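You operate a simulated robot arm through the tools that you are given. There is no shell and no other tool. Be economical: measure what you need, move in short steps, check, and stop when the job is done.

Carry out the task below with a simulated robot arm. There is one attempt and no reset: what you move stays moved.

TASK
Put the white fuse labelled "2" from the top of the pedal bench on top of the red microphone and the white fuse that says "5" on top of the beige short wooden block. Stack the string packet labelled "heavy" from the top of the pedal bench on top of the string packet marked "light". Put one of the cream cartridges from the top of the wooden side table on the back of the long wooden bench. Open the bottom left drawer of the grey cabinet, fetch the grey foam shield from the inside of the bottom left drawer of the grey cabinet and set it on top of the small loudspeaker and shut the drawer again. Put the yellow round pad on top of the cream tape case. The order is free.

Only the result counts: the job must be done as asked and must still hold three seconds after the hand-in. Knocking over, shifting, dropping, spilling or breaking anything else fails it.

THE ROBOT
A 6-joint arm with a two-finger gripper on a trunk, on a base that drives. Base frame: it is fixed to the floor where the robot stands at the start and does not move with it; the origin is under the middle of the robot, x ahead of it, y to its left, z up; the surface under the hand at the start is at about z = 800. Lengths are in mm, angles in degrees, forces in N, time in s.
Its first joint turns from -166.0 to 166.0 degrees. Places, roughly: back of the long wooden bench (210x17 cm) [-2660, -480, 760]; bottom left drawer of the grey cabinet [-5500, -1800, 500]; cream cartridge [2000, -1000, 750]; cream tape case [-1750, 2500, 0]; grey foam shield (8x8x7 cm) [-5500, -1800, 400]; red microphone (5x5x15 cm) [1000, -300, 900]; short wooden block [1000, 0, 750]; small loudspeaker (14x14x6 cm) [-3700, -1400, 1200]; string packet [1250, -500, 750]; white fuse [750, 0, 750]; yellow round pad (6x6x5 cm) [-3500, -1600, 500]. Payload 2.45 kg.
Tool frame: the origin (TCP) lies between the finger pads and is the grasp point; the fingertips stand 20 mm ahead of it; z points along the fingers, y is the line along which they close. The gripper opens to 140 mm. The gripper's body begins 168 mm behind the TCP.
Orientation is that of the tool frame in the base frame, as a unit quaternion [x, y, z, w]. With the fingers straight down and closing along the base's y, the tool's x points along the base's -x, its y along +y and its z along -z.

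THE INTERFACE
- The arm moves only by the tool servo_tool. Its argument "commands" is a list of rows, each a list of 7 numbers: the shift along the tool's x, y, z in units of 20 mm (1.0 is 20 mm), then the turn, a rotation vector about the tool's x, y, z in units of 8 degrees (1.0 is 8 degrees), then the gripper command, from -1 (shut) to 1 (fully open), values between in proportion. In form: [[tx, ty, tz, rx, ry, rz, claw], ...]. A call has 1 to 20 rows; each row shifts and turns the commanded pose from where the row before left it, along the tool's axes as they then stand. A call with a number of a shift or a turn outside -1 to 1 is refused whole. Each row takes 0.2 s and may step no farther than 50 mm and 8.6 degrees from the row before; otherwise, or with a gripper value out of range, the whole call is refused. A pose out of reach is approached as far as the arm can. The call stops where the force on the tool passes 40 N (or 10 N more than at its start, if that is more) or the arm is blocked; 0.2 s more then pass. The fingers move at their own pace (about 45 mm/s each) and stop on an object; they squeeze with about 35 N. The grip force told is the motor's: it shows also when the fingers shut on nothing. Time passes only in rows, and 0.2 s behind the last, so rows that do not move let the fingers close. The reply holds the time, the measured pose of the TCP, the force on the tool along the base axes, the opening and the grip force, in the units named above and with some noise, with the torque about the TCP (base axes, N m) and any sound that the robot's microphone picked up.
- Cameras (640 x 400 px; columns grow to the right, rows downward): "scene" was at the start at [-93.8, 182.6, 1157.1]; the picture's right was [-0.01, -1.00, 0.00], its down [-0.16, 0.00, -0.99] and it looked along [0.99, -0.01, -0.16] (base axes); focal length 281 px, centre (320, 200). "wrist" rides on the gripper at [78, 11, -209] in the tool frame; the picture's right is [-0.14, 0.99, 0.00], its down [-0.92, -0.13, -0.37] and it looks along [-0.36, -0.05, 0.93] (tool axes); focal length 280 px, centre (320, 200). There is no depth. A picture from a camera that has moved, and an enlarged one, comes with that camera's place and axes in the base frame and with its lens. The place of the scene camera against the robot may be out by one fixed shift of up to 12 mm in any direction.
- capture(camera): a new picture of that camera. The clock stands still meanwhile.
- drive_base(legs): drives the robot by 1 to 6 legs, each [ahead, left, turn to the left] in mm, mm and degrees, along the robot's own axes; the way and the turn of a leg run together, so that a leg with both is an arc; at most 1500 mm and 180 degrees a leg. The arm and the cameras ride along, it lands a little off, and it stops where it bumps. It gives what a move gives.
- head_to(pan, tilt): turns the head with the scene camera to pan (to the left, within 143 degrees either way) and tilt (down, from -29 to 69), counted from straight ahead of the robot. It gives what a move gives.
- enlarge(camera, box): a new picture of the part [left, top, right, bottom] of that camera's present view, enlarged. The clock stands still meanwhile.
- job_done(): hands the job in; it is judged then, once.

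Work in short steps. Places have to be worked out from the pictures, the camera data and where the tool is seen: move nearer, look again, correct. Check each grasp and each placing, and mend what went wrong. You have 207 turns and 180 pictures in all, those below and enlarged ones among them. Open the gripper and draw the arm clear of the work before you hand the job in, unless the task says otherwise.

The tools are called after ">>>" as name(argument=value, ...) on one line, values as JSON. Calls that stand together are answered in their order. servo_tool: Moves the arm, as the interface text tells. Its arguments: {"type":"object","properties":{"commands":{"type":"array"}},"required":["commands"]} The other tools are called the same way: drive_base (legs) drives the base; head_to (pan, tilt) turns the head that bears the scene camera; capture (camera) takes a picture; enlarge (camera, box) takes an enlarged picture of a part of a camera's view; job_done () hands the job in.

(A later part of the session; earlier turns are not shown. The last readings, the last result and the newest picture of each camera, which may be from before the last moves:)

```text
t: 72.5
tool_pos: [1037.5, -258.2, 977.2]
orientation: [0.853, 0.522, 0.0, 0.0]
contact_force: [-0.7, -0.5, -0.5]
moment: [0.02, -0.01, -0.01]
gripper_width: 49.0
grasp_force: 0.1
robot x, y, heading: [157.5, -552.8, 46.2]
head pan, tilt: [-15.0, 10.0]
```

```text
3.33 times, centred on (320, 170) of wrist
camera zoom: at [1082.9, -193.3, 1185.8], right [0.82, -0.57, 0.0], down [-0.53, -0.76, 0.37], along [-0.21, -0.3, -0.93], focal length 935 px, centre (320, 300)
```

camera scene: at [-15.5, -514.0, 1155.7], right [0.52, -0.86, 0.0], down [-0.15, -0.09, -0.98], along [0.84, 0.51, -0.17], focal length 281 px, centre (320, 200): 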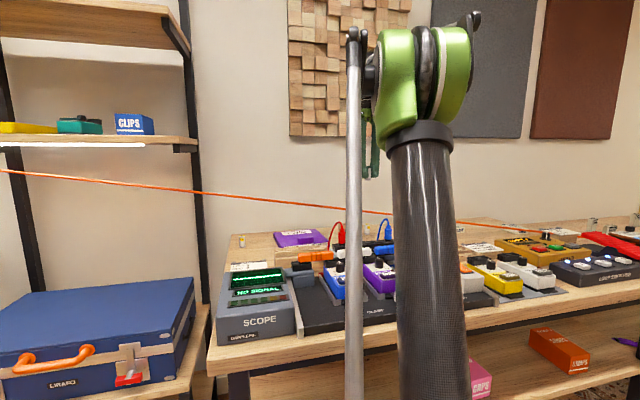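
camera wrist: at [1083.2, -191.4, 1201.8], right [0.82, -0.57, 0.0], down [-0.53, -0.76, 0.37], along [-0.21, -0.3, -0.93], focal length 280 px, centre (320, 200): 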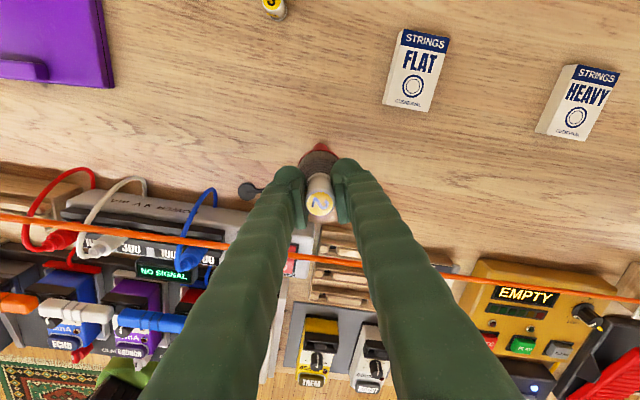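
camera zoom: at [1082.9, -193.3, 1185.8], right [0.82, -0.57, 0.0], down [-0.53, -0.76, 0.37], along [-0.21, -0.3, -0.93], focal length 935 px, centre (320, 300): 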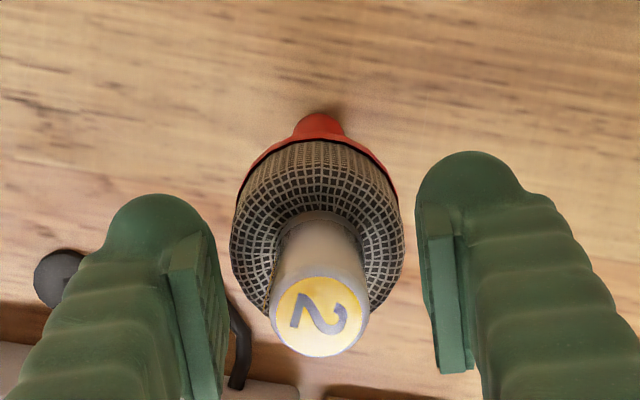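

Fuse 2 stands on the mic. I rise straight up and travel to fuse 5.

>>> servo_tool(commands=[[0, 0, -0.5, 0, 0, 0, -0.3], [0, 0, -1, 0, 0, 0, -0.3], [0, 0, -1, 0, 0, 0, -0.3], [0, 0, -1, 0, 0, 0, -0.3], [0, 0, -1, 0, 0, 0, -0.3], [0, 0, -1, 0, 0, 0, -0.3], [0.528, -0.957, 0, 0, 0, 0, -0.3], [0.528, -0.957, 0, 0, 0, 0, -0.3], [0.528, -0.957, 0, 0, 0, 0, -0.3], [0.528, -0.957, 0, 0, 0, 0, -0.3], [0.528, -0.957, 0, 0, 0, 0, -0.3], [0.528, -0.957, 0, 0, 0, 0, -0.3], [0.528, -0.957, 0, 0, 0, 0, -0.3], [0.528, -0.957, 0, 0, 0, 0, -0.3], [0.528, -0.957, 0, 0, 0, 0, -0.3], [0.528, -0.957, 0, 0, 0, 0, -0.3], [0.528, -0.957, 0, 0, 0, 0, -0.3], [0.528, -0.957, 0, 0, 0, 0, -0.3], [0, 0, 0, 0, 0, 0, -0.3]])

>>> servo_tool(commands=[[0, 0, 0, 0, 0, -0.8, -0.3], [0.528, -0.957, 0, 0, 0, 0, -0.3], [0.528, -0.957, 0, 0, 0, 0, -0.3], [0.528, -0.957, 0, 0, 0, 0, -0.3], [0.528, -0.957, 0, 0, 0, 0, -0.3], [0.528, -0.957, 0, 0, 0, 0, -0.3], [0.528, -0.957, 0, 0, 0, 0, -0.3], [0.528, -0.957, 0, 0, 0, 0, -0.3], [0.528, -0.957, 0, 0, 0, 0, -0.3], [0.528, -0.957, 0, 0, 0, 0, -0.3], [0.528, -0.957, 0, 0, 0, 0, -0.3], [0.528, -0.957, 0, 0, 0, 0, -0.3], [0.528, -0.957, 0, 0, 0, 0, -0.3], [0.528, -0.957, 0, 0, 0, 0, -0.3], [0.528, -0.957, 0, 0, 0, 0, -0.3], [0.528, -0.957, 0, 0, 0, 0, -0.3], [0, 0, 0, 0, 0, 0, -0.3]])

>>> capture(camera="wrist")

```text
t: 76.5
tool_pos: [890.3, -39.6, 1087.9]
orientation: [0.853, 0.522, 0.0, 0.0]
contact_force: [0.4, 0.7, 0.7]
moment: [0.01, 0.01, -0.01]
gripper_width: 49.0
grasp_force: 0.1
robot x, y, heading: [159.1, -557.6, 46.2]
head pan, tilt: [-15.0, 10.0]
```

```text
t: 80.1
tool_pos: [680.4, 207.7, 1085.7]
orientation: [0.823, 0.569, 0.0, 0.0]
contact_force: [-1.0, 0.6, -0.3]
moment: [0.0, 0.01, -0.02]
gripper_width: 48.9
grasp_force: 0.0
robot x, y, heading: [159.9, -556.7, 46.1]
head pan, tilt: [-15.0, 10.0]
```

```text
147 pictures are left
camera wrist: at [718.4, 277.4, 1295.3], right [0.88, -0.48, 0.0], down [-0.44, -0.82, 0.37], along [-0.18, -0.32, -0.93], focal length 280 px, centre (320, 200)
```

wrist: 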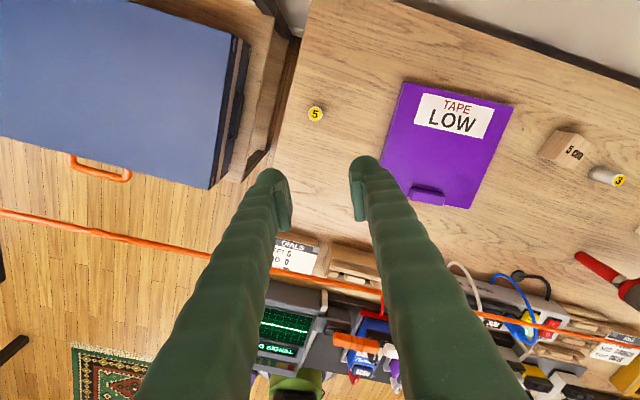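

Fuse 5 at (694, 250.5). Move over it and descend.

>>> servo_tool(commands=[[0.748, -0.04, 0, 0, 0, 0, -0.3], [0.748, -0.04, 0, 0, 0, 0, -0.3], [0.748, -0.04, 0, 0, 0, 0, -0.3], [0, 0, 0.98, 0, 0, 0, -0.3], [0, 0, 0.98, 0, 0, 0, -0.3], [0, 0, 0.98, 0, 0, 0, -0.3], [0, 0, 0.98, 0, 0, 0, -0.3], [0, 0, 0.98, 0, 0, 0, -0.3], [0, 0, 0.98, 0, 0, 0, -0.3], [0, 0, 0.98, 0, 0, 0, -0.3], [0, 0, 0.98, 0, 0, 0, -0.3], [0, 0, 0.98, 0, 0, 0, -0.3], [0, 0, 0.98, 0, 0, 0, -0.3], [0, 0, 0.98, 0, 0, 0, -0.3], [0, 0, 0, 0, 0, 0, -0.3]])

>>> capture(camera="wrist")

```text
t: 83.3
tool_pos: [693.5, 252.8, 871.1]
orientation: [0.822, 0.569, 0.0, 0.0]
contact_force: [-0.6, 0.3, -0.2]
moment: [-0.01, 0.0, 0.0]
gripper_width: 48.9
grasp_force: 0.0
robot x, y, heading: [154.8, -556.2, 45.9]
head pan, tilt: [-15.0, 10.0]
```

```text
146 pictures are left
camera wrist: at [730.5, 322.4, 1080.6], right [0.88, -0.48, 0.0], down [-0.44, -0.82, 0.37], along [-0.18, -0.32, -0.93], focal length 280 px, centre (320, 200)
```

wrist: 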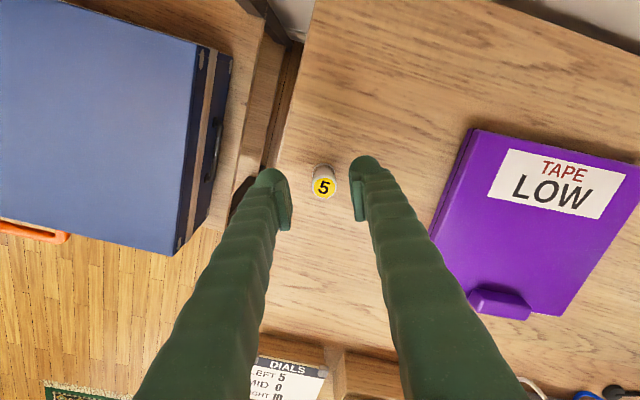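

Aligned. Lower 42 mm and close.

>>> servo_tool(commands=[[0, 0.05, 1, 0, 0, 0, -0.3], [0, 0, 1, 0, 0, 0, -0.3], [0, 0, 0.1, 0, 0, 0, -0.3], [0, 0, 0, 0, 0, 0, -0.3], [0, 0, 0, 0, 0, 0, -1], [0, 0, 0, 0, 0, 0, -1], [0, 0, 0, 0, 0, 0, -1], [0, 0, 0, 0, 0, 0, -1]])

>>> capture(camera="wrist")

```text
t: 85.1
tool_pos: [693.8, 250.5, 830.0]
orientation: [0.823, 0.568, 0.0, 0.0]
contact_force: [0.1, -0.5, -0.1]
moment: [0.01, -0.01, 0.03]
gripper_width: 19.4
grasp_force: 35.1
robot x, y, heading: [157.3, -553.4, 45.9]
head pan, tilt: [-15.0, 10.0]
```

```text
145 pictures are left
camera wrist: at [731.8, 320.9, 1038.5], right [0.88, -0.48, 0.0], down [-0.44, -0.82, 0.37], along [-0.18, -0.32, -0.93], focal length 280 px, centre (320, 200)
```

wrist: 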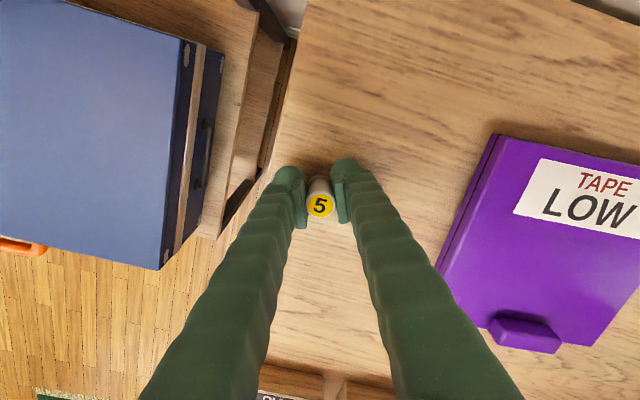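

Fuse 5 gripped. I lift it, then shift the base along the bench to bring the block nearer to straight ahead.

>>> servo_tool(commands=[[0, 0, -1, 0, 0, 0, -1], [0, 0, -1, 0, 0, 0, -1], [0, 0, -1, 0, 0, 0, -1], [0, 0, -1, 0, 0, 0, -1], [0, 0, -1, 0, 0, 0, -1], [0, 0, -1, 0, 0, 0, -1], [0, 0, -1, 0, 0, 0, -1], [0, 0, -1, 0, 0, 0, -1], [0, 0, -1, 0, 0, 0, -1], [0, 0, -1, 0, 0, 0, -1], [0, 0, -1, 0, 0, 0, -1], [0, 0, -1, 0, 0, 0, -1], [0, 0, -1, 0, 0, 0, -1], [0, 0, -0.5, 0, 0, 0, -1]])

>>> drive_base(legs=[[0, -230, -1]])

>>> head_to(pan=10, tilt=60)

>>> capture(camera="scene")

>>> capture(camera="wrist")

```text
t: 88.1
tool_pos: [694.0, 251.3, 1099.9]
orientation: [0.823, 0.568, 0.0, 0.0]
contact_force: [0.0, 1.0, -0.5]
moment: [0.0, 0.02, 0.0]
gripper_width: 19.3
grasp_force: 35.4
robot x, y, heading: [162.9, -559.1, 46.0]
head pan, tilt: [-15.0, 10.0]
```

```text
t: 89.8
tool_pos: [876.2, 76.4, 1098.3]
orientation: [0.828, 0.561, 0.0, 0.0]
contact_force: [-0.2, 0.3, -0.9]
moment: [-0.02, -0.01, 0.0]
gripper_width: 19.5
grasp_force: 35.1
robot x, y, heading: [325.9, -716.9, 45.3]
head pan, tilt: [-15.0, 10.0]
```

```text
t: 91.0
tool_pos: [876.5, 78.1, 1100.4]
orientation: [0.829, 0.56, 0.001, 0.0]
contact_force: [0.3, -0.1, 0.0]
moment: [0.0, 0.03, 0.01]
gripper_width: 19.3
grasp_force: 35.1
robot x, y, heading: [327.0, -721.9, 45.2]
head pan, tilt: [10.0, 60.0]
```

```text
144 pictures are left
camera scene: at [110.3, -666.4, 1081.4], right [0.82, -0.57, 0.0], down [-0.5, -0.71, -0.5], along [0.29, 0.41, -0.87], focal length 281 px, centre (320, 200)
```

scene: 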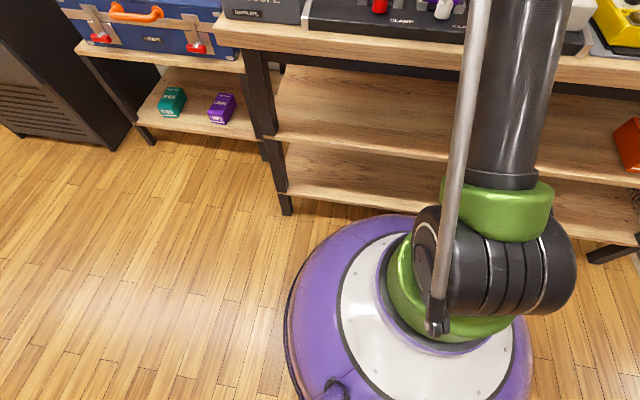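

```text
143 pictures are left
camera wrist: at [916.2, 146.0, 1308.6], right [0.87, -0.49, 0.0], down [-0.46, -0.81, 0.37], along [-0.18, -0.32, -0.93], focal length 280 px, centre (320, 200)
```

wrist: 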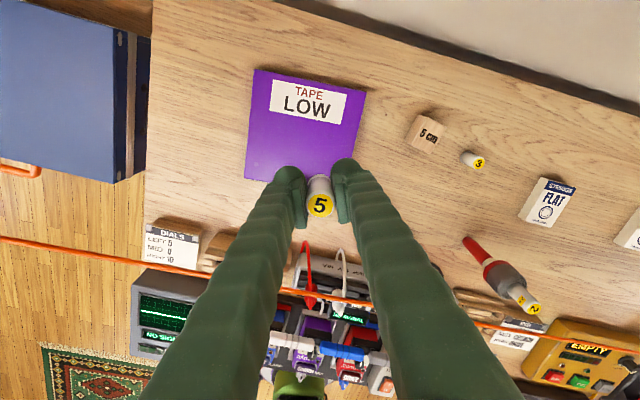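

Let me get a precise view of the block.

>>> enlarge(camera="wrist", box=[380, 100, 476, 160])

```text
6.67 times, centred on (428, 130) of wrist
camera zoom: at [916.2, 146.0, 1308.6], right [0.87, -0.49, 0.0], down [-0.46, -0.81, 0.37], along [-0.18, -0.32, -0.93], focal length 1869 px, centre (-400, 667)
```

zoom: 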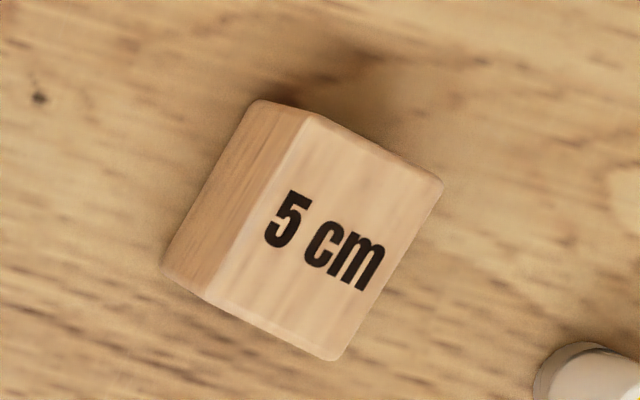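

The block's top is ~36×51 mm at z≈836, centred near (1038, -5). I move above it at height and see whether the arm reaches.

>>> servo_tool(commands=[[-0.081, 0.903, 0, 0, 0, 0, -1], [-0.081, 0.903, 0, 0, 0, 0, -1], [-0.081, 0.903, 0, 0, 0, 0, -1], [-0.081, 0.903, 0, 0, 0, 0, -1], [-0.081, 0.903, 0, 0, 0, 0, -1], [-0.081, 0.903, 0, 0, 0, 0, -1], [-0.081, 0.903, 0, 0, 0, 0, -1], [-0.081, 0.903, 0, 0, 0, 0, -1], [-0.081, 0.903, 0, 0, 0, 0, -1], [-0.081, 0.903, 0, 0, 0, 0, -1], [0, 0, 0.5, 0, 0, 0, -1], [0, 0, 1, 0, 0, 0, -1], [0, 0, 1, 0, 0, 0, -1], [0, 0, 1, 0, 0, 0, -1], [0, 0, 0, 0, 0, 0, -1]])

>>> capture(camera="wrist")

```text
t: 94.2
tool_pos: [1030.3, -15.7, 1018.4]
orientation: [0.828, 0.561, 0.0, 0.0]
contact_force: [-0.7, -0.2, 0.2]
moment: [-0.01, -0.02, -0.05]
gripper_width: 19.6
grasp_force: 35.2
out of reach, approached as far as the arm can: row 6, 8, 10
robot x, y, heading: [327.4, -719.8, 45.3]
head pan, tilt: [10.0, 60.0]
```

```text
141 pictures are left
camera wrist: at [1068.3, 53.8, 1227.2], right [0.87, -0.49, 0.0], down [-0.46, -0.81, 0.37], along [-0.18, -0.32, -0.93], focal length 280 px, centre (320, 200)
```

wrist: 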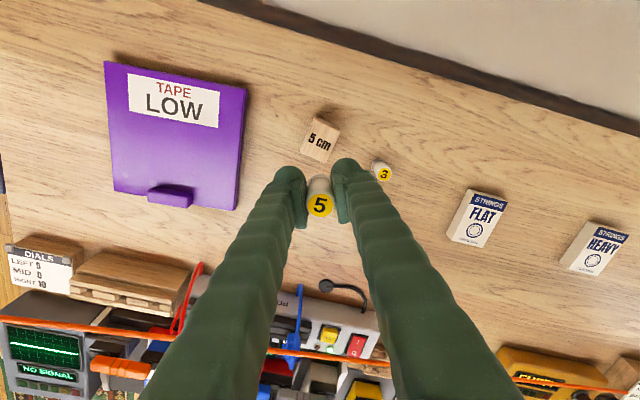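

The reach grows slightly lower down; I descend to ~918 while edging outward.

>>> servo_tool(commands=[[0, 0, 1, 0, 0, 0, -1], [0, 0, 1, 0, 0, 0, -1], [0.2, 0.02, 1, 0, 0, 0, -1], [0.2, 0.03, 1, 0, 0, 0, -1], [0.2, 0.03, 1, 0, 0, 0, -1], [0.15, 0.02, 0.2, 0, 0, 0, -1], [0, 0, 0, 0, 0, 0, -1]])

>>> capture(camera="wrist")

```text
t: 95.8
tool_pos: [1037.3, -3.0, 914.6]
orientation: [0.827, 0.561, 0.0, 0.0]
contact_force: [0.5, -0.2, 0.3]
moment: [0.03, 0.0, -0.01]
gripper_width: 19.6
grasp_force: 34.9
robot x, y, heading: [323.6, -719.1, 45.2]
head pan, tilt: [10.0, 60.0]
```

```text
140 pictures are left
camera wrist: at [1076.2, 66.9, 1123.2], right [0.87, -0.49, 0.0], down [-0.46, -0.81, 0.37], along [-0.18, -0.32, -0.93], focal length 280 px, centre (320, 200)
```

wrist: 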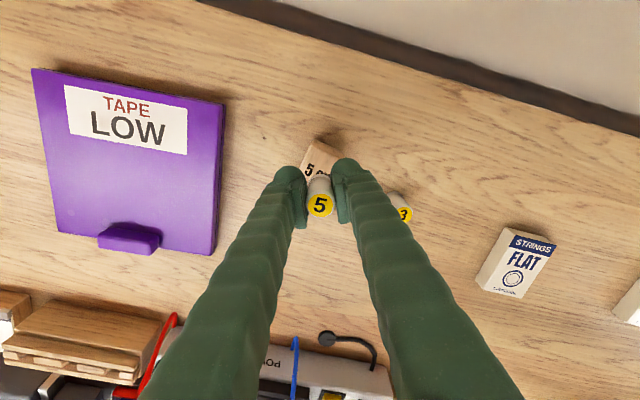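

Reached (1037, -3) at z=915. I lower to just above the expected contact (TCP≈866).

>>> servo_tool(commands=[[0, 0, 1, 0, 0, 0, -1], [0, 0, 0.9, 0, 0, 0, -1], [0, 0, 0.2, 0, 0, 0, -1], [0, 0, 0, 0, 0, 0, -1]])

>>> enlarge(camera="wrist", box=[220, 100, 420, 225])

```text
t: 96.8
tool_pos: [1035.3, -2.3, 873.7]
orientation: [0.828, 0.561, 0.0, 0.0]
contact_force: [4.8, 3.5, 31.2]
moment: [0.05, -0.05, -0.01]
gripper_width: 19.6
grasp_force: 34.8
robot x, y, heading: [327.7, -714.4, 45.0]
head pan, tilt: [10.0, 60.0]
```

```text
3.20 times, centred on (320, 162) of wrist
camera zoom: at [1075.8, 66.2, 1082.5], right [0.87, -0.49, 0.0], down [-0.46, -0.81, 0.37], along [-0.18, -0.32, -0.93], focal length 897 px, centre (320, 320)
```

zoom: 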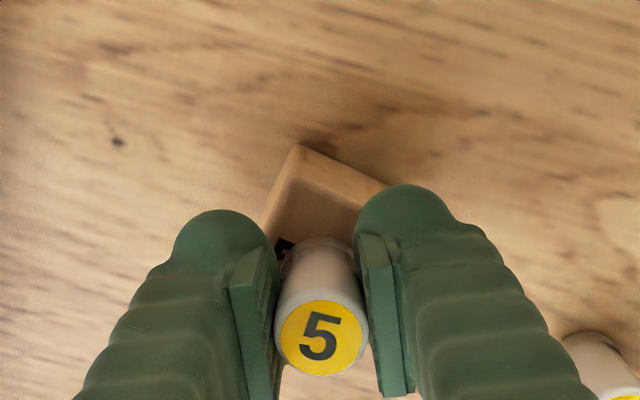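

Contact at z≈874 (block top ≈845). Relieve, then open narrowly.

>>> servo_tool(commands=[[0, 0, -0.08, 0, 0, 0, -1], [0, 0, 0, 0, 0, 0, -1]])

>>> servo_tool(commands=[[0, 0, 0, 0, 0, 0, -0.6], [0, 0, 0, 0, 0, 0, -0.5], [0, 0, 0, 0, 0, 0, -0.4], [0, 0, 0, 0, 0, 0, -0.4]])

>>> enlarge(camera="wrist", box=[220, 100, 420, 225])

```text
t: 97.4
tool_pos: [1035.7, -2.1, 873.3]
orientation: [0.827, 0.562, 0.0, 0.0]
contact_force: [-3.3, -2.1, 8.9]
moment: [-0.07, 0.13, 0.03]
gripper_width: 19.4
grasp_force: 35.0
robot x, y, heading: [325.5, -722.5, 45.0]
head pan, tilt: [10.0, 60.0]
```

```text
t: 98.4
tool_pos: [1036.7, -2.7, 872.9]
orientation: [0.828, 0.561, 0.001, 0.0]
contact_force: [0.5, 0.7, 0.0]
moment: [-0.01, -0.01, 0.01]
gripper_width: 41.7
grasp_force: 0.0
robot x, y, heading: [326.5, -718.7, 45.0]
head pan, tilt: [10.0, 60.0]
```

```text
3.20 times, centred on (320, 162) of wrist
camera zoom: at [1077.2, 67.0, 1082.5], right [0.87, -0.49, 0.0], down [-0.46, -0.81, 0.37], along [-0.18, -0.32, -0.93], focal length 897 px, centre (320, 320)
```

zoom: 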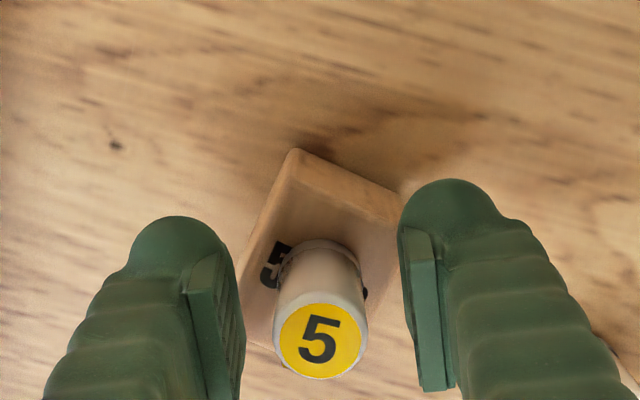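

Fuse 5 stands on the block. I rise and retract, then look toward the packets.

>>> servo_tool(commands=[[0, 0, -0.5, 0, 0, 0, -0.4], [0, 0, -1, 0, 0, 0, -0.4], [0, 0, -1, 0, 0, 0, -0.4], [-0.2, 0, -1, 0, 0, 0, -0.4], [-0.2, 0, -1, 0, 0, 0, -0.4], [-0.3, 0, -1, 0, 0, 0, -0.4], [-0.3, 0, -1, 0, 0, 0, -0.4], [-0.3, 0, -1, 0, 0, 0, -0.4], [-0.3, 0, -1, 0, 0, 0, -0.4], [-1, 0, -1, 0, 0, 0, 0], [-1, 0.5, -1, 0, 0, 0, 0], [-1, 0.5, -0.5, 0, 0, 0, 0], [-1, 0.5, 0, 0, 0, 0, 0], [-1, 0.5, 0, 0, 0, 0, 0], [-1, 0.5, 0, 0, 0, 0, 0], [0, 0, 0, 0, 0, 0, 0]])

>>> capture(camera="wrist")

>>> head_to(pan=-80, tilt=20)

>>> capture(camera="scene")

```text
t: 101.8
tool_pos: [1026.0, -162.4, 1093.6]
orientation: [0.828, 0.561, 0.0, 0.0]
contact_force: [0.4, -0.2, 1.3]
moment: [0.0, 0.04, 0.0]
gripper_width: 69.7
grasp_force: 0.1
robot x, y, heading: [324.2, -719.2, 45.3]
head pan, tilt: [10.0, 60.0]
```

```text
137 pictures are left
camera wrist: at [1065.9, -93.0, 1303.4], right [0.87, -0.49, 0.0], down [-0.46, -0.81, 0.37], along [-0.18, -0.32, -0.93], focal length 280 px, centre (320, 200)
```

wrist: 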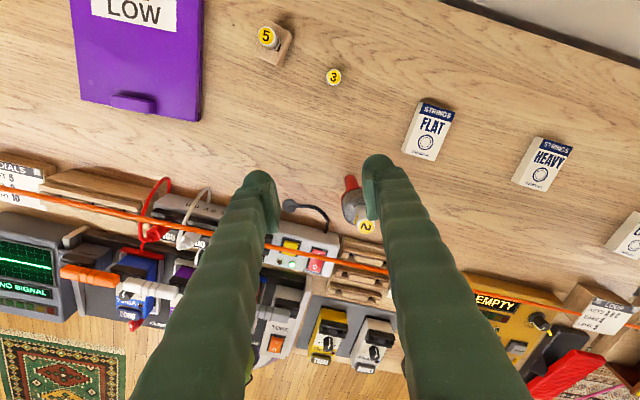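

```text
t: 103.4
tool_pos: [1026.9, -161.3, 1093.5]
orientation: [0.828, 0.56, 0.0, 0.0]
contact_force: [0.8, 0.4, -0.1]
moment: [0.01, -0.01, -0.04]
gripper_width: 70.0
grasp_force: 0.0
robot x, y, heading: [328.8, -719.7, 45.0]
head pan, tilt: [-80.0, 20.0]
```

```text
136 pictures are left
camera scene: at [148.5, -774.4, 1139.5], right [-0.57, -0.82, 0.0], down [-0.28, 0.2, -0.94], along [0.77, -0.54, -0.34], focal length 281 px, centre (320, 200)
```

scene: 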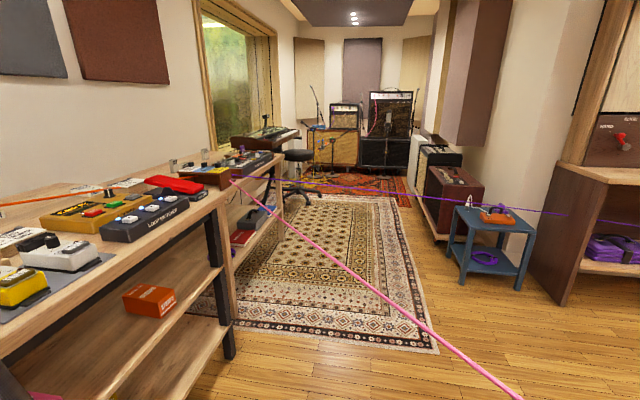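

I enlarge the far end of the bench to identify the side table and cord anchors.

>>> enlarge(camera="scene", box=[100, 120, 340, 270])

>>> enlarge(camera="wrist", box=[480, 100, 640, 260])

```text
2.67 times, centred on (220, 195) of scene
camera zoom: at [148.5, -774.4, 1139.5], right [-0.57, -0.82, 0.0], down [-0.28, 0.2, -0.94], along [0.77, -0.54, -0.34], focal length 749 px, centre (587, 213)
```

zoom: 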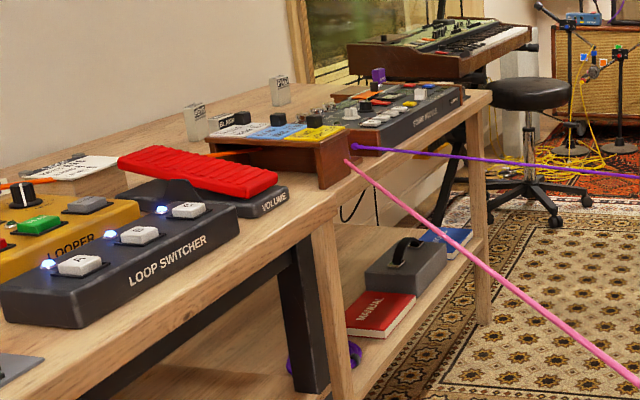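

```text
2.50 times, centred on (560, 180) of wrist
camera zoom: at [1066.0, -92.8, 1303.3], right [0.87, -0.49, 0.0], down [-0.46, -0.81, 0.37], along [-0.18, -0.32, -0.93], focal length 701 px, centre (-280, 250)
```

zoom: 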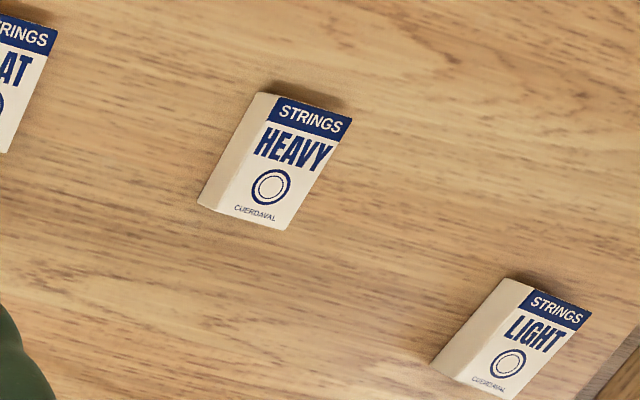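

The packet "LIGHT" is at ≈(1481, -640) and "HEAVY" at ≈(1348, -396); the pink cord runs at y≈-1125, z≈790. I shift the base 300 mm along the bench (keeping ~190 mm from the pink cord).

>>> drive_base(legs=[[0, -295, 0]])

>>> capture(camera="scene")

>>> capture(camera="wrist")

```text
t: 105.5
tool_pos: [1235.0, -371.4, 1094.7]
orientation: [0.828, 0.56, 0.0, 0.0]
contact_force: [0.2, 0.5, -0.5]
moment: [-0.02, 0.0, -0.02]
gripper_width: 70.0
grasp_force: 0.1
robot x, y, heading: [534.3, -924.3, 44.8]
head pan, tilt: [-80.0, 20.0]
```

```text
133 pictures are left
camera scene: at [355.7, -981.6, 1139.5], right [-0.57, -0.82, 0.0], down [-0.28, 0.2, -0.94], along [0.77, -0.54, -0.34], focal length 281 px, centre (320, 200)
```

scene: 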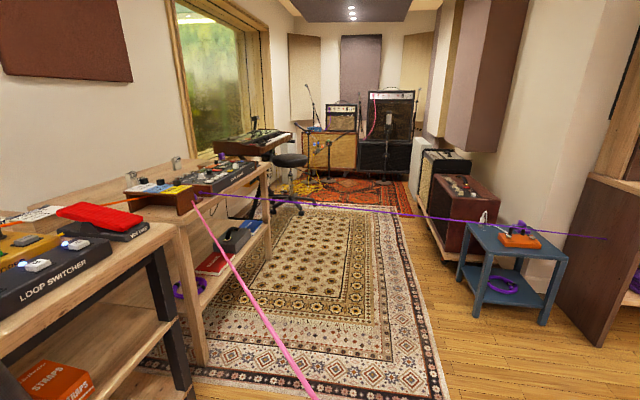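

```text
132 pictures are left
camera wrist: at [1275.0, -302.3, 1303.3], right [0.87, -0.5, 0.0], down [-0.46, -0.81, 0.37], along [-0.18, -0.32, -0.93], focal length 280 px, centre (320, 200)
```

wrist: 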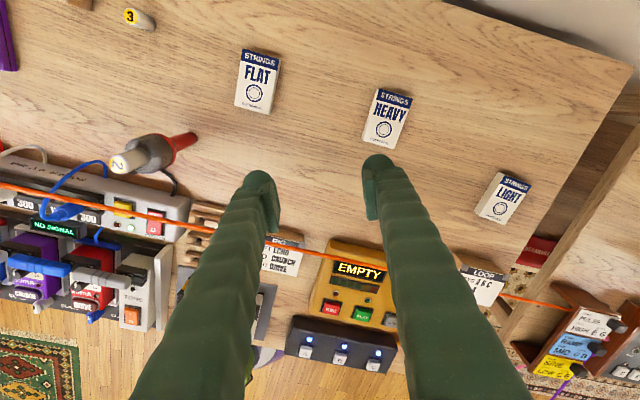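

Everything is still in place. I zoom on both packets for position and orientation.

>>> enlarge(camera="wrist", box=[336, 75, 432, 165])

>>> enlarge(camera="wrist", box=[450, 155, 546, 235])

```text
4.44 times, centred on (384, 120) of wrist
camera zoom: at [1275.0, -302.3, 1303.3], right [0.87, -0.5, 0.0], down [-0.46, -0.81, 0.37], along [-0.18, -0.32, -0.93], focal length 1246 px, centre (36, 556)
```

zoom: 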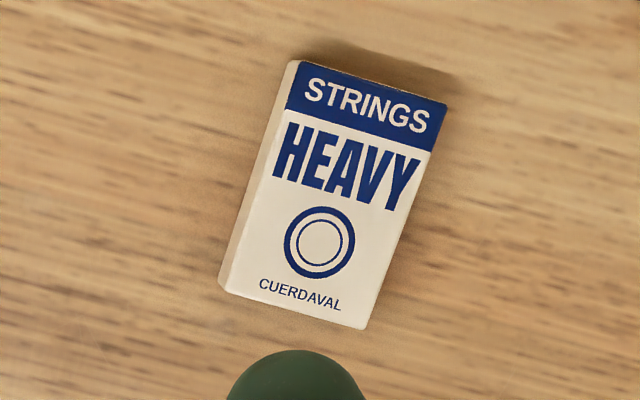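

```text
5.00 times, centred on (498, 195) of wrist
camera zoom: at [1275.0, -302.3, 1303.3], right [0.87, -0.5, 0.0], down [-0.46, -0.81, 0.37], along [-0.18, -0.32, -0.93], focal length 1402 px, centre (-570, 225)
```

zoom: 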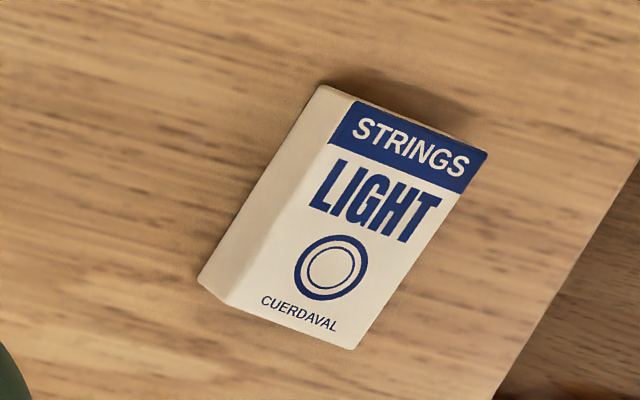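

Heavy: centre (1348, -396), 56×84×26 mm, long axis at 45°. Light: centre (1476, -634.5), long axis at ≈39.6°. I yaw the tool to x=225° so the fingers close across Heavy's width.

>>> servo_tool(commands=[[0, 0, 0, 0, 0, -0.98, 0.3], [0, 0, 0, 0, 0, -0.98, 0.3], [0, 0, 0, 0, 0, -0.98, 0.3], [0, 0, 0, 0, 0, -0.98, 0.3], [0, 0, 0, 0, 0, -0.98, 0.3], [0, 0, 0, 0, 0, -0.98, 0.3], [0, 0, 0, 0, 0, -0.98, 0.3], [0, 0, 0, 0, 0, -0.98, 0.3], [0, 0, 0, 0, 0, -0.98, 0.3], [0, 0, 0, 0, 0, -0.98, 0.3], [0, 0, 0, 0, 0, -0.98, 0.3], [0, 0, 0, 0, 0, -0.98, 0.3], [0, 0, 0, 0, 0, -0.98, 0.3], [0, 0, 0, 0, 0, -0.98, 0.3], [0, 0, 0, 0, 0, -0.98, 0.3], [0, 0, 0, 0, 0, -0.98, 0.3], [0, 0, 0, 0, 0, -0.98, 0.3], [0, 0, 0, 0, 0, -0.98, 0.3], [0, 0, 0, 0, 0, -0.98, 0.3], [0, 0, 0, 0, 0, -0.98, 0.3]])

```text
t: 109.7
tool_pos: [1236.5, -370.5, 1093.4]
orientation: [-0.383, 0.924, 0.0, -0.001]
contact_force: [-0.6, -0.3, -0.1]
moment: [0.0, 0.02, 0.01]
gripper_width: 90.9
grasp_force: 0.0
robot x, y, heading: [534.7, -929.0, 45.1]
head pan, tilt: [-80.0, 20.0]
```

Move over Heavy and descend partway.

>>> servo_tool(commands=[[-0.61, -0.975, 0, 0, 0, 0, 0.3], [-0.61, -0.975, 0, 0, 0, 0, 0.3], [-0.61, -0.975, 0, 0, 0, 0, 0.3], [-0.61, -0.975, 0, 0, 0, 0, 0.3], [-0.61, -0.975, 0, 0, 0, 0, 0.3], [0, 0, 0.94, 0, 0, 0, 0.3], [0, 0, 0.94, 0, 0, 0, 0.3], [0, 0, 0.94, 0, 0, 0, 0.3], [0, 0, 0.94, 0, 0, 0, 0.3], [0, 0, 0.94, 0, 0, 0, 0.3], [0, 0, 0.94, 0, 0, 0, 0.3], [0, 0, 0.94, 0, 0, 0, 0.3], [0, 0, 0.94, 0, 0, 0, 0.3], [0, 0, 0.94, 0, 0, 0, 0.3], [0, 0, 0.94, 0, 0, 0, 0.3], [0, 0, 0.94, 0, 0, 0, 0.3], [0, 0, 0, 0, 0, 0, 0.3]])

>>> capture(camera="wrist")

```text
t: 113.2
tool_pos: [1348.5, -397.0, 888.0]
orientation: [-0.382, 0.924, 0.0, 0.0]
contact_force: [-0.1, 0.2, -0.8]
moment: [-0.03, 0.02, 0.06]
gripper_width: 90.9
grasp_force: 0.0
robot x, y, heading: [535.1, -924.7, 44.9]
head pan, tilt: [-80.0, 20.0]
```

```text
129 pictures are left
camera wrist: at [1286.3, -445.0, 1096.2], right [-0.6, 0.8, 0.0], down [0.74, 0.56, 0.37], along [0.29, 0.22, -0.93], focal length 280 px, centre (320, 200)
```

wrist: 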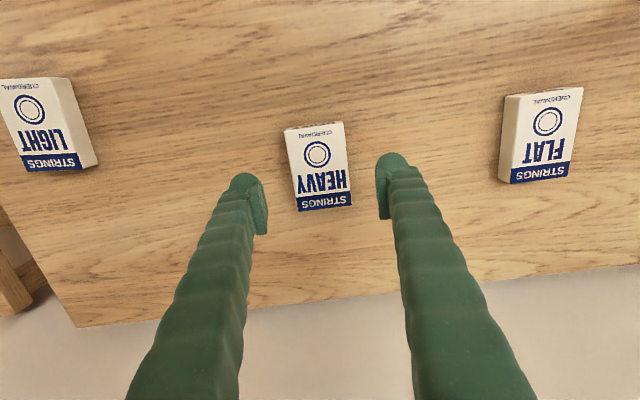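

Well aligned; shift ~5 mm toward the robot, lower to z≈825 and close.

>>> servo_tool(commands=[[0.25, 0, 1, 0, 0, 0, 0.3], [0, 0, 1, 0, 0, 0, 0.3], [0, 0, 1, 0, 0, 0, 0.3], [0, 0, 0.1, 0, 0, 0, 0.3], [0, 0, 0, 0, 0, 0, 0.3], [0, 0, 0, 0, 0, 0, -1], [0, 0, 0, 0, 0, 0, -1], [0, 0, 0, 0, 0, 0, -1], [0, 0, 0, 0, 0, 0, -1]])

>>> capture(camera="wrist")

```text
t: 115.2
tool_pos: [1344.3, -400.4, 825.0]
orientation: [-0.382, 0.924, 0.0, 0.001]
contact_force: [0.2, -0.1, -1.0]
moment: [-0.01, 0.02, -0.04]
gripper_width: 56.5
grasp_force: 35.4
robot x, y, heading: [533.6, -923.5, 45.0]
head pan, tilt: [-80.0, 20.0]
```

```text
128 pictures are left
camera wrist: at [1281.5, -447.5, 1034.6], right [-0.6, 0.8, 0.0], down [0.74, 0.56, 0.37], along [0.29, 0.22, -0.93], focal length 280 px, centre (320, 200)
```

wrist: 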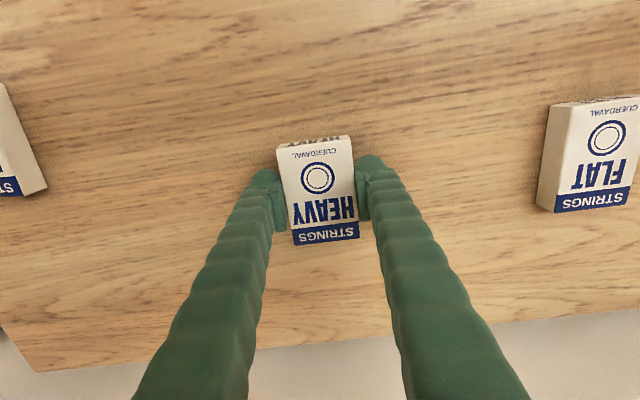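

Heavy is held. Lift 100 mm, yaw −5.4° to match Light, and carry it over Light.

>>> servo_tool(commands=[[0, 0, -1, 0, 0, 0, -1], [0, 0, -1, 0, 0, 0, -1], [0, 0, -1, 0, 0, 0, -1], [0, 0, -1, 0, 0, 0, -1], [0, 0, -1, 0, 0, 0.67, -1], [0.17, -0.944, 0, 0, 0, 0, -1], [0.17, -0.944, 0, 0, 0, 0, -1], [0.17, -0.944, 0, 0, 0, 0, -1], [0.17, -0.944, 0, 0, 0, 0, -1], [0.17, -0.944, 0, 0, 0, 0, -1], [0.17, -0.944, 0, 0, 0, 0, -1], [0.17, -0.944, 0, 0, 0, 0, -1], [0.17, -0.944, 0, 0, 0, 0, -1], [0, 0, 0, 0, 0, 0, -1]])

>>> capture(camera="wrist")

```text
t: 118.2
tool_pos: [1419.9, -534.9, 925.2]
orientation: [-0.338, 0.941, 0.001, 0.001]
contact_force: [-0.6, 0.7, -0.3]
moment: [-0.01, -0.03, 0.0]
gripper_width: 56.7
grasp_force: 34.2
robot x, y, heading: [536.0, -924.0, 45.1]
head pan, tilt: [-80.0, 20.0]
```

```text
127 pictures are left
camera wrist: at [1352.7, -576.5, 1134.4], right [-0.52, 0.85, 0.0], down [0.79, 0.49, 0.37], along [0.31, 0.19, -0.93], focal length 280 px, centre (320, 200)
```

wrist: 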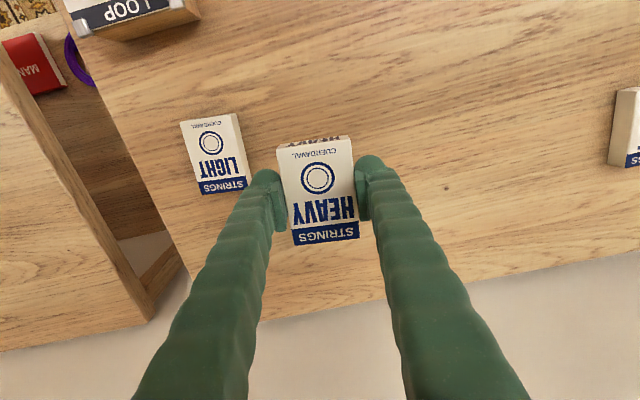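

Refined Light centre ≈ (1473.5, -638). Move over it and lower to just above contact.

>>> servo_tool(commands=[[0.182, -0.947, 0, 0, 0, 0, -1], [0.182, -0.947, 0, 0, 0, 0, -1], [0.182, -0.947, 0, 0, 0, 0, -1], [0.182, -0.947, 0, 0, 0, 0, -1], [0.182, -0.947, 0, 0, 0, 0, -1], [0.182, -0.947, 0, 0, 0, 0.1, -1], [0, 0, 0, 0, 0, 0, -1], [0, 0, 1, 0, 0, 0, -1], [0, 0, 1, 0, 0, 0, -1], [0, 0, 1, 0, 0, 0, -1], [0, 0, 0.25, 0, 0, 0, -1], [0, 0, 0, 0, 0, 0, -1]])

>>> capture(camera="wrist")

```text
t: 120.8
tool_pos: [1474.8, -637.9, 861.0]
orientation: [-0.331, 0.944, 0.0, 0.0]
contact_force: [0.7, 0.4, -0.1]
moment: [0.01, 0.01, 0.0]
gripper_width: 56.4
grasp_force: 34.6
robot x, y, heading: [535.5, -926.9, 45.0]
head pan, tilt: [-80.0, 20.0]
```

```text
126 pictures are left
camera wrist: at [1408.4, -677.1, 1069.2], right [-0.51, 0.86, 0.0], down [0.8, 0.48, 0.37], along [0.32, 0.19, -0.93], focal length 280 px, centre (320, 200)
```

wrist: 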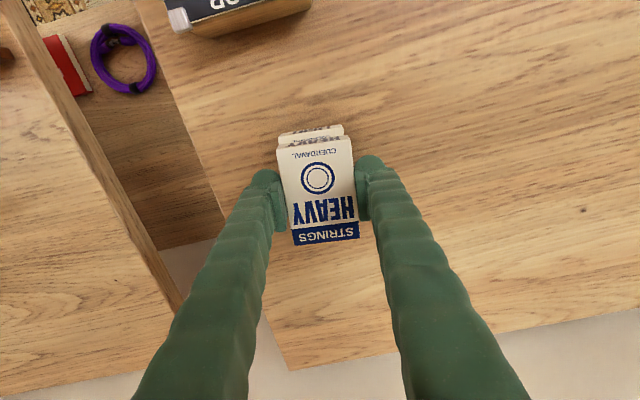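

Well aligned. Lower in small steps to contact.

>>> servo_tool(commands=[[0, 0, 0.1, 0, 0, 0, -1], [0, 0, 0.1, 0, 0, 0, -1], [0, 0, 0.1, 0, 0, 0, -1], [0, 0, 0, 0, 0, 0, -1]])

>>> servo_tool(commands=[[0, 0, 0.08, 0, 0, 0, -1], [0, 0, 0, 0, 0, 0, -1]])

>>> servo_tool(commands=[[0, 0, 0.08, 0, 0, 0, -1], [0, 0, 0, 0, 0, 0, -1]])

```text
t: 121.8
tool_pos: [1474.9, -636.3, 854.8]
orientation: [-0.331, 0.944, 0.0, 0.0]
contact_force: [-0.2, 0.1, 0.3]
moment: [0.0, -0.03, 0.01]
gripper_width: 56.6
grasp_force: 35.2
robot x, y, heading: [530.8, -927.5, 44.8]
head pan, tilt: [-80.0, 20.0]
```

```text
t: 122.5
tool_pos: [1474.9, -636.6, 853.6]
orientation: [-0.331, 0.944, 0.001, 0.0]
contact_force: [1.0, 0.0, -0.1]
moment: [0.0, 0.04, 0.01]
gripper_width: 56.4
grasp_force: 34.6
robot x, y, heading: [534.7, -923.4, 44.9]
head pan, tilt: [-80.0, 20.0]
```

```text
t: 123.0
tool_pos: [1474.6, -635.4, 851.5]
orientation: [-0.331, 0.944, 0.0, -0.001]
contact_force: [0.6, 0.6, -0.4]
moment: [-0.01, 0.01, -0.02]
gripper_width: 56.5
grasp_force: 35.3
robot x, y, heading: [531.2, -927.7, 45.1]
head pan, tilt: [-80.0, 20.0]
```

>>> servo_tool(commands=[[0, 0, 0.06, 0, 0, 0, -1], [0, 0, 0, 0, 0, 0, -1]])

>>> servo_tool(commands=[[0, 0, 0.06, 0, 0, 0, -1], [0, 0, 0, 0, 0, 0, -1]])

```text
t: 123.7
tool_pos: [1474.7, -635.9, 850.1]
orientation: [-0.331, 0.944, 0.0, 0.0]
contact_force: [0.6, 0.2, -1.2]
moment: [-0.01, -0.02, 0.03]
gripper_width: 56.5
grasp_force: 34.9
robot x, y, heading: [533.1, -928.4, 44.8]
head pan, tilt: [-80.0, 20.0]
```

```text
t: 124.2
tool_pos: [1475.6, -636.2, 848.7]
orientation: [-0.332, 0.943, 0.0, 0.0]
contact_force: [0.4, -0.1, -0.6]
moment: [-0.02, 0.02, 0.02]
gripper_width: 56.5
grasp_force: 35.0
robot x, y, heading: [532.5, -923.8, 44.9]
head pan, tilt: [-80.0, 20.0]
```

No contact yet; the packet is thinner than guessed. Continue by 1 mm steps.

>>> servo_tool(commands=[[0, 0, 0.06, 0, 0, 0, -1], [0, 0, 0, 0, 0, 0, -1]])

>>> servo_tool(commands=[[0, 0, 0.06, 0, 0, 0, -1], [0, 0, 0, 0, 0, 0, -1]])

>>> servo_tool(commands=[[0, 0, 0.06, 0, 0, 0, -1], [0, 0, 0, 0, 0, 0, -1]])

```text
t: 124.8
tool_pos: [1474.9, -636.5, 847.4]
orientation: [-0.331, 0.944, 0.0, 0.0]
contact_force: [1.7, 0.5, 8.3]
moment: [-0.03, -0.03, 0.0]
gripper_width: 56.4
grasp_force: 34.6
robot x, y, heading: [534.6, -927.0, 44.9]
head pan, tilt: [-80.0, 20.0]
```

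```text
t: 125.5
tool_pos: [1476.0, -636.3, 848.3]
orientation: [-0.331, 0.944, 0.0, 0.002]
contact_force: [6.3, 0.5, 29.6]
moment: [-0.07, -0.14, 0.0]
gripper_width: 56.4
grasp_force: 34.7
robot x, y, heading: [538.6, -929.2, 44.7]
head pan, tilt: [-80.0, 20.0]
```

```text
t: 126.0
tool_pos: [1474.2, -636.6, 845.9]
orientation: [-0.332, 0.943, 0.0, 0.0]
contact_force: [2.5, 0.5, 37.3]
moment: [0.02, -0.05, 0.02]
gripper_width: 56.5
grasp_force: 34.9
robot x, y, heading: [534.9, -928.6, 44.9]
head pan, tilt: [-80.0, 20.0]
```

Contact. Relieve 2 mm, open to 78 mm and check.

>>> servo_tool(commands=[[0, 0, -0.09, 0, 0, 0, -1], [0, 0, 0, 0, 0, 0, -1], [0, 0, 0, 0, 0, 0, 0], [0, 0, 0, 0, 0, 0, 0.1], [0, 0, 0, 0, 0, 0, 0.1]])

>>> servo_tool(commands=[[0, 0, -0.5, 0, 0, 0, 0.1], [0, 0, -1, 0, 0, 0, 0.1], [0, 0, -1, 0, 0, 0, 0.1], [0, 0, -1, 0, 0, 0, 0.1], [0, 0, -1, 0, 0, 0, 0.1], [0, 0, -1, 0, 0, 0, 0.1], [0.5, 0, -1, 0, 0, 0, 0.1], [0.5, 0, -1, 0, 0, 0, 0.1], [0.5, 0, -1, 0, 0, 0, 0.1], [0.5, 0, -1, 0, 0, 0, 0.1], [0.5, 0, -1, 0, 0, 0, 0.1], [0.5, 0, -1, 0, 0, 0, 0.1], [0, 0, 0, 0, 0, 0, 0.1]])

>>> capture(camera="wrist")

```text
t: 127.2
tool_pos: [1475.4, -635.3, 846.5]
orientation: [-0.332, 0.943, 0.0, -0.001]
contact_force: [-0.2, -0.1, 0.0]
moment: [0.02, -0.03, -0.01]
gripper_width: 77.2
grasp_force: 0.0
robot x, y, heading: [533.5, -923.7, 44.8]
head pan, tilt: [-80.0, 20.0]
```

```text
t: 130.1
tool_pos: [1427.8, -674.1, 1078.3]
orientation: [-0.332, 0.943, -0.001, -0.001]
contact_force: [-0.1, 0.1, -0.5]
moment: [0.03, -0.01, -0.01]
gripper_width: 76.8
grasp_force: 0.0
robot x, y, heading: [535.1, -925.8, 44.8]
head pan, tilt: [-80.0, 20.0]
```

```text
125 pictures are left
camera wrist: at [1360.5, -713.8, 1286.4], right [-0.51, 0.86, 0.0], down [0.8, 0.48, 0.37], along [0.32, 0.19, -0.93], focal length 280 px, centre (320, 200)
```

wrist: 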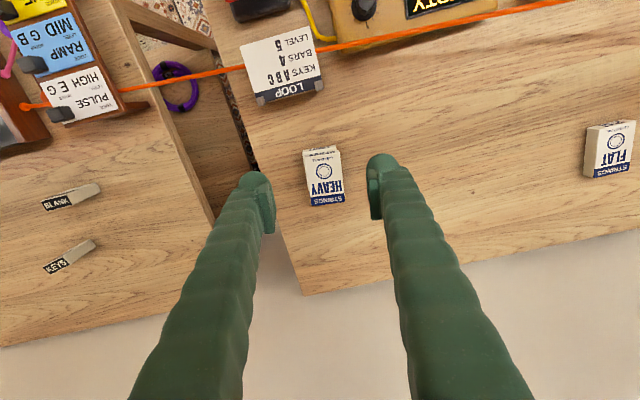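

Heavy rests on Light. Now the cartridges ("BLANK", "KEYS") on the wooden side table; I zoom on them.

>>> enlarge(camera="wrist", box=[0, 150, 160, 290])

>>> enlarge(camera="scene", box=[80, 120, 280, 245])

```text
2.86 times, centred on (80, 220) of wrist
camera zoom: at [1360.5, -713.8, 1286.4], right [-0.51, 0.86, 0.0], down [0.8, 0.48, 0.37], along [0.32, 0.19, -0.93], focal length 801 px, centre (1006, 143)
```

zoom: 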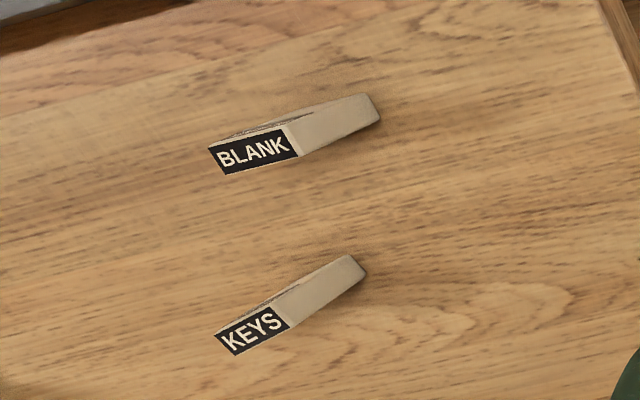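

```text
3.20 times, centred on (180, 182) of scene
camera zoom: at [355.8, -981.7, 1139.5], right [-0.57, -0.82, 0.0], down [-0.28, 0.2, -0.94], along [0.77, -0.54, -0.34], focal length 899 px, centre (768, 256)
```

zoom: 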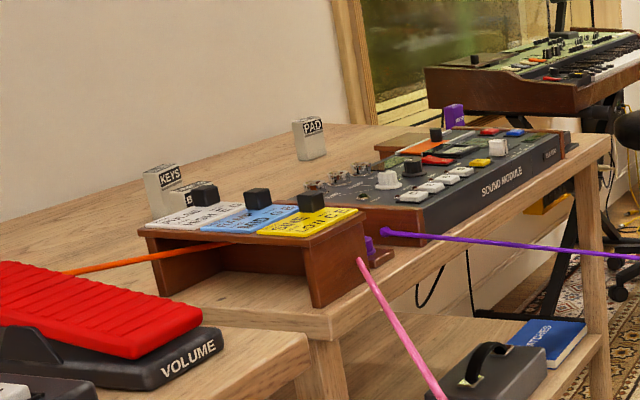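

The cartridges stand upright (48×16×64 mm); BLANK is at ≈(1726, -994.5), thin across the table depth. I'll edge the base 70 mm along and reach for it with the tool tilted along the bench direction. First the yaw.

>>> drive_base(legs=[[0, -70, 0]])

>>> servo_tool(commands=[[0, 0, 0, 0, 0, 0.955, -0.3], [0, 0, 0, 0, 0, 0.955, -0.3], [0, 0, 0, 0, 0, 0.955, -0.3], [0, 0, 0, 0, 0, 0.955, -0.3], [0, 0, 0, 0, 0, 0.955, -0.3], [0, 0, 0, 0, 0, 0.955, -0.3], [0, 0, 0, 0, 0, 0.955, -0.3], [0, 0, 0, 0, 0, 0.955, -0.3], [0, 0, 0, 0, 0, 0.955, -0.3], [0, 0, 0, 0, 0, 0.955, -0.3], [0, 0, 0, 0, 0, 0.955, -0.3], [0, 0, 0, 0, 0, 0, -0.3]])

>>> capture(camera="scene")

```text
t: 131.1
tool_pos: [1477.1, -723.9, 1077.7]
orientation: [-0.331, 0.943, 0.0, 0.0]
contact_force: [-0.2, -0.4, 0.4]
moment: [0.0, 0.02, 0.0]
gripper_width: 77.0
grasp_force: 0.1
robot x, y, heading: [584.5, -979.0, 44.9]
head pan, tilt: [-80.0, 20.0]
```

```text
t: 133.7
tool_pos: [1478.6, -723.5, 1076.5]
orientation: [0.385, 0.923, 0.0, -0.001]
contact_force: [-0.6, 0.7, 0.4]
moment: [-0.01, 0.01, 0.02]
gripper_width: 48.9
grasp_force: 0.0
robot x, y, heading: [585.1, -977.0, 44.8]
head pan, tilt: [-80.0, 20.0]
```

```text
122 pictures are left
camera scene: at [405.7, -1031.7, 1139.5], right [-0.58, -0.82, 0.0], down [-0.28, 0.2, -0.94], along [0.77, -0.54, -0.34], focal length 281 px, centre (320, 200)
```

scene: 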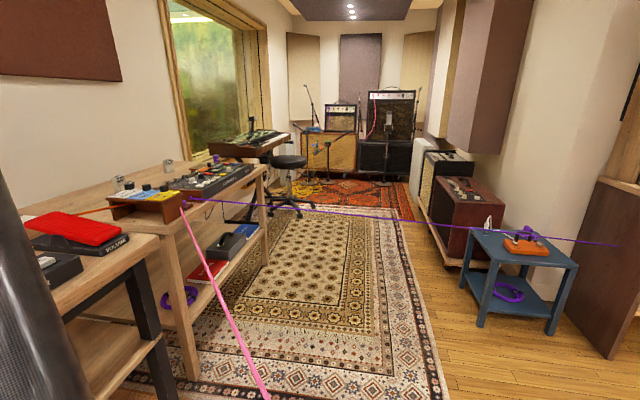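

Pink clearance is ~135 mm. Now tilt the tool 45° so that the fingers point down and along the bench.

>>> servo_tool(commands=[[0, 0, 0, 0, -0.94, 0, -0.3], [0, 0, 0, 0, -0.94, 0, -0.3], [0, 0, 0, 0, -0.94, 0, -0.3], [0, 0, 0, 0, -0.94, 0, -0.3], [0, 0, 0, 0, -0.94, 0, -0.3], [0, 0, 0, 0, -0.94, 0, -0.3], [0, 0, 0, 0, 0, 0, -0.3]])

>>> capture(camera="wrist")

```text
t: 135.3
tool_pos: [1478.0, -724.5, 1077.0]
orientation: [0.356, 0.852, -0.148, 0.354]
contact_force: [-0.7, 0.2, -0.8]
moment: [-0.01, 0.01, -0.03]
gripper_width: 49.2
grasp_force: 0.1
robot x, y, heading: [585.9, -979.1, 44.8]
head pan, tilt: [-80.0, 20.0]
```

```text
121 pictures are left
camera wrist: at [1343.2, -571.6, 1169.2], right [0.77, 0.63, 0.1], down [0.18, -0.37, 0.91], along [0.61, -0.69, -0.4], focal length 280 px, centre (320, 200)
```

wrist: 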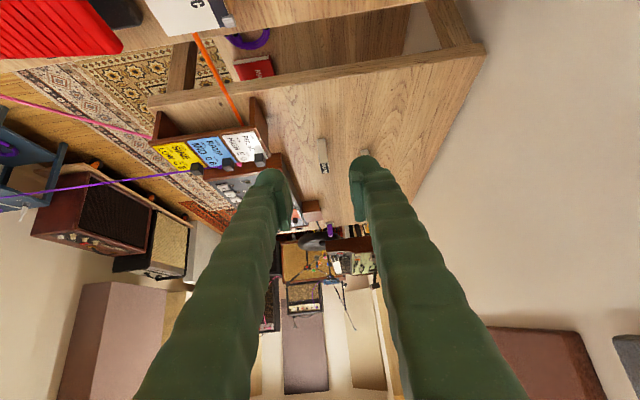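

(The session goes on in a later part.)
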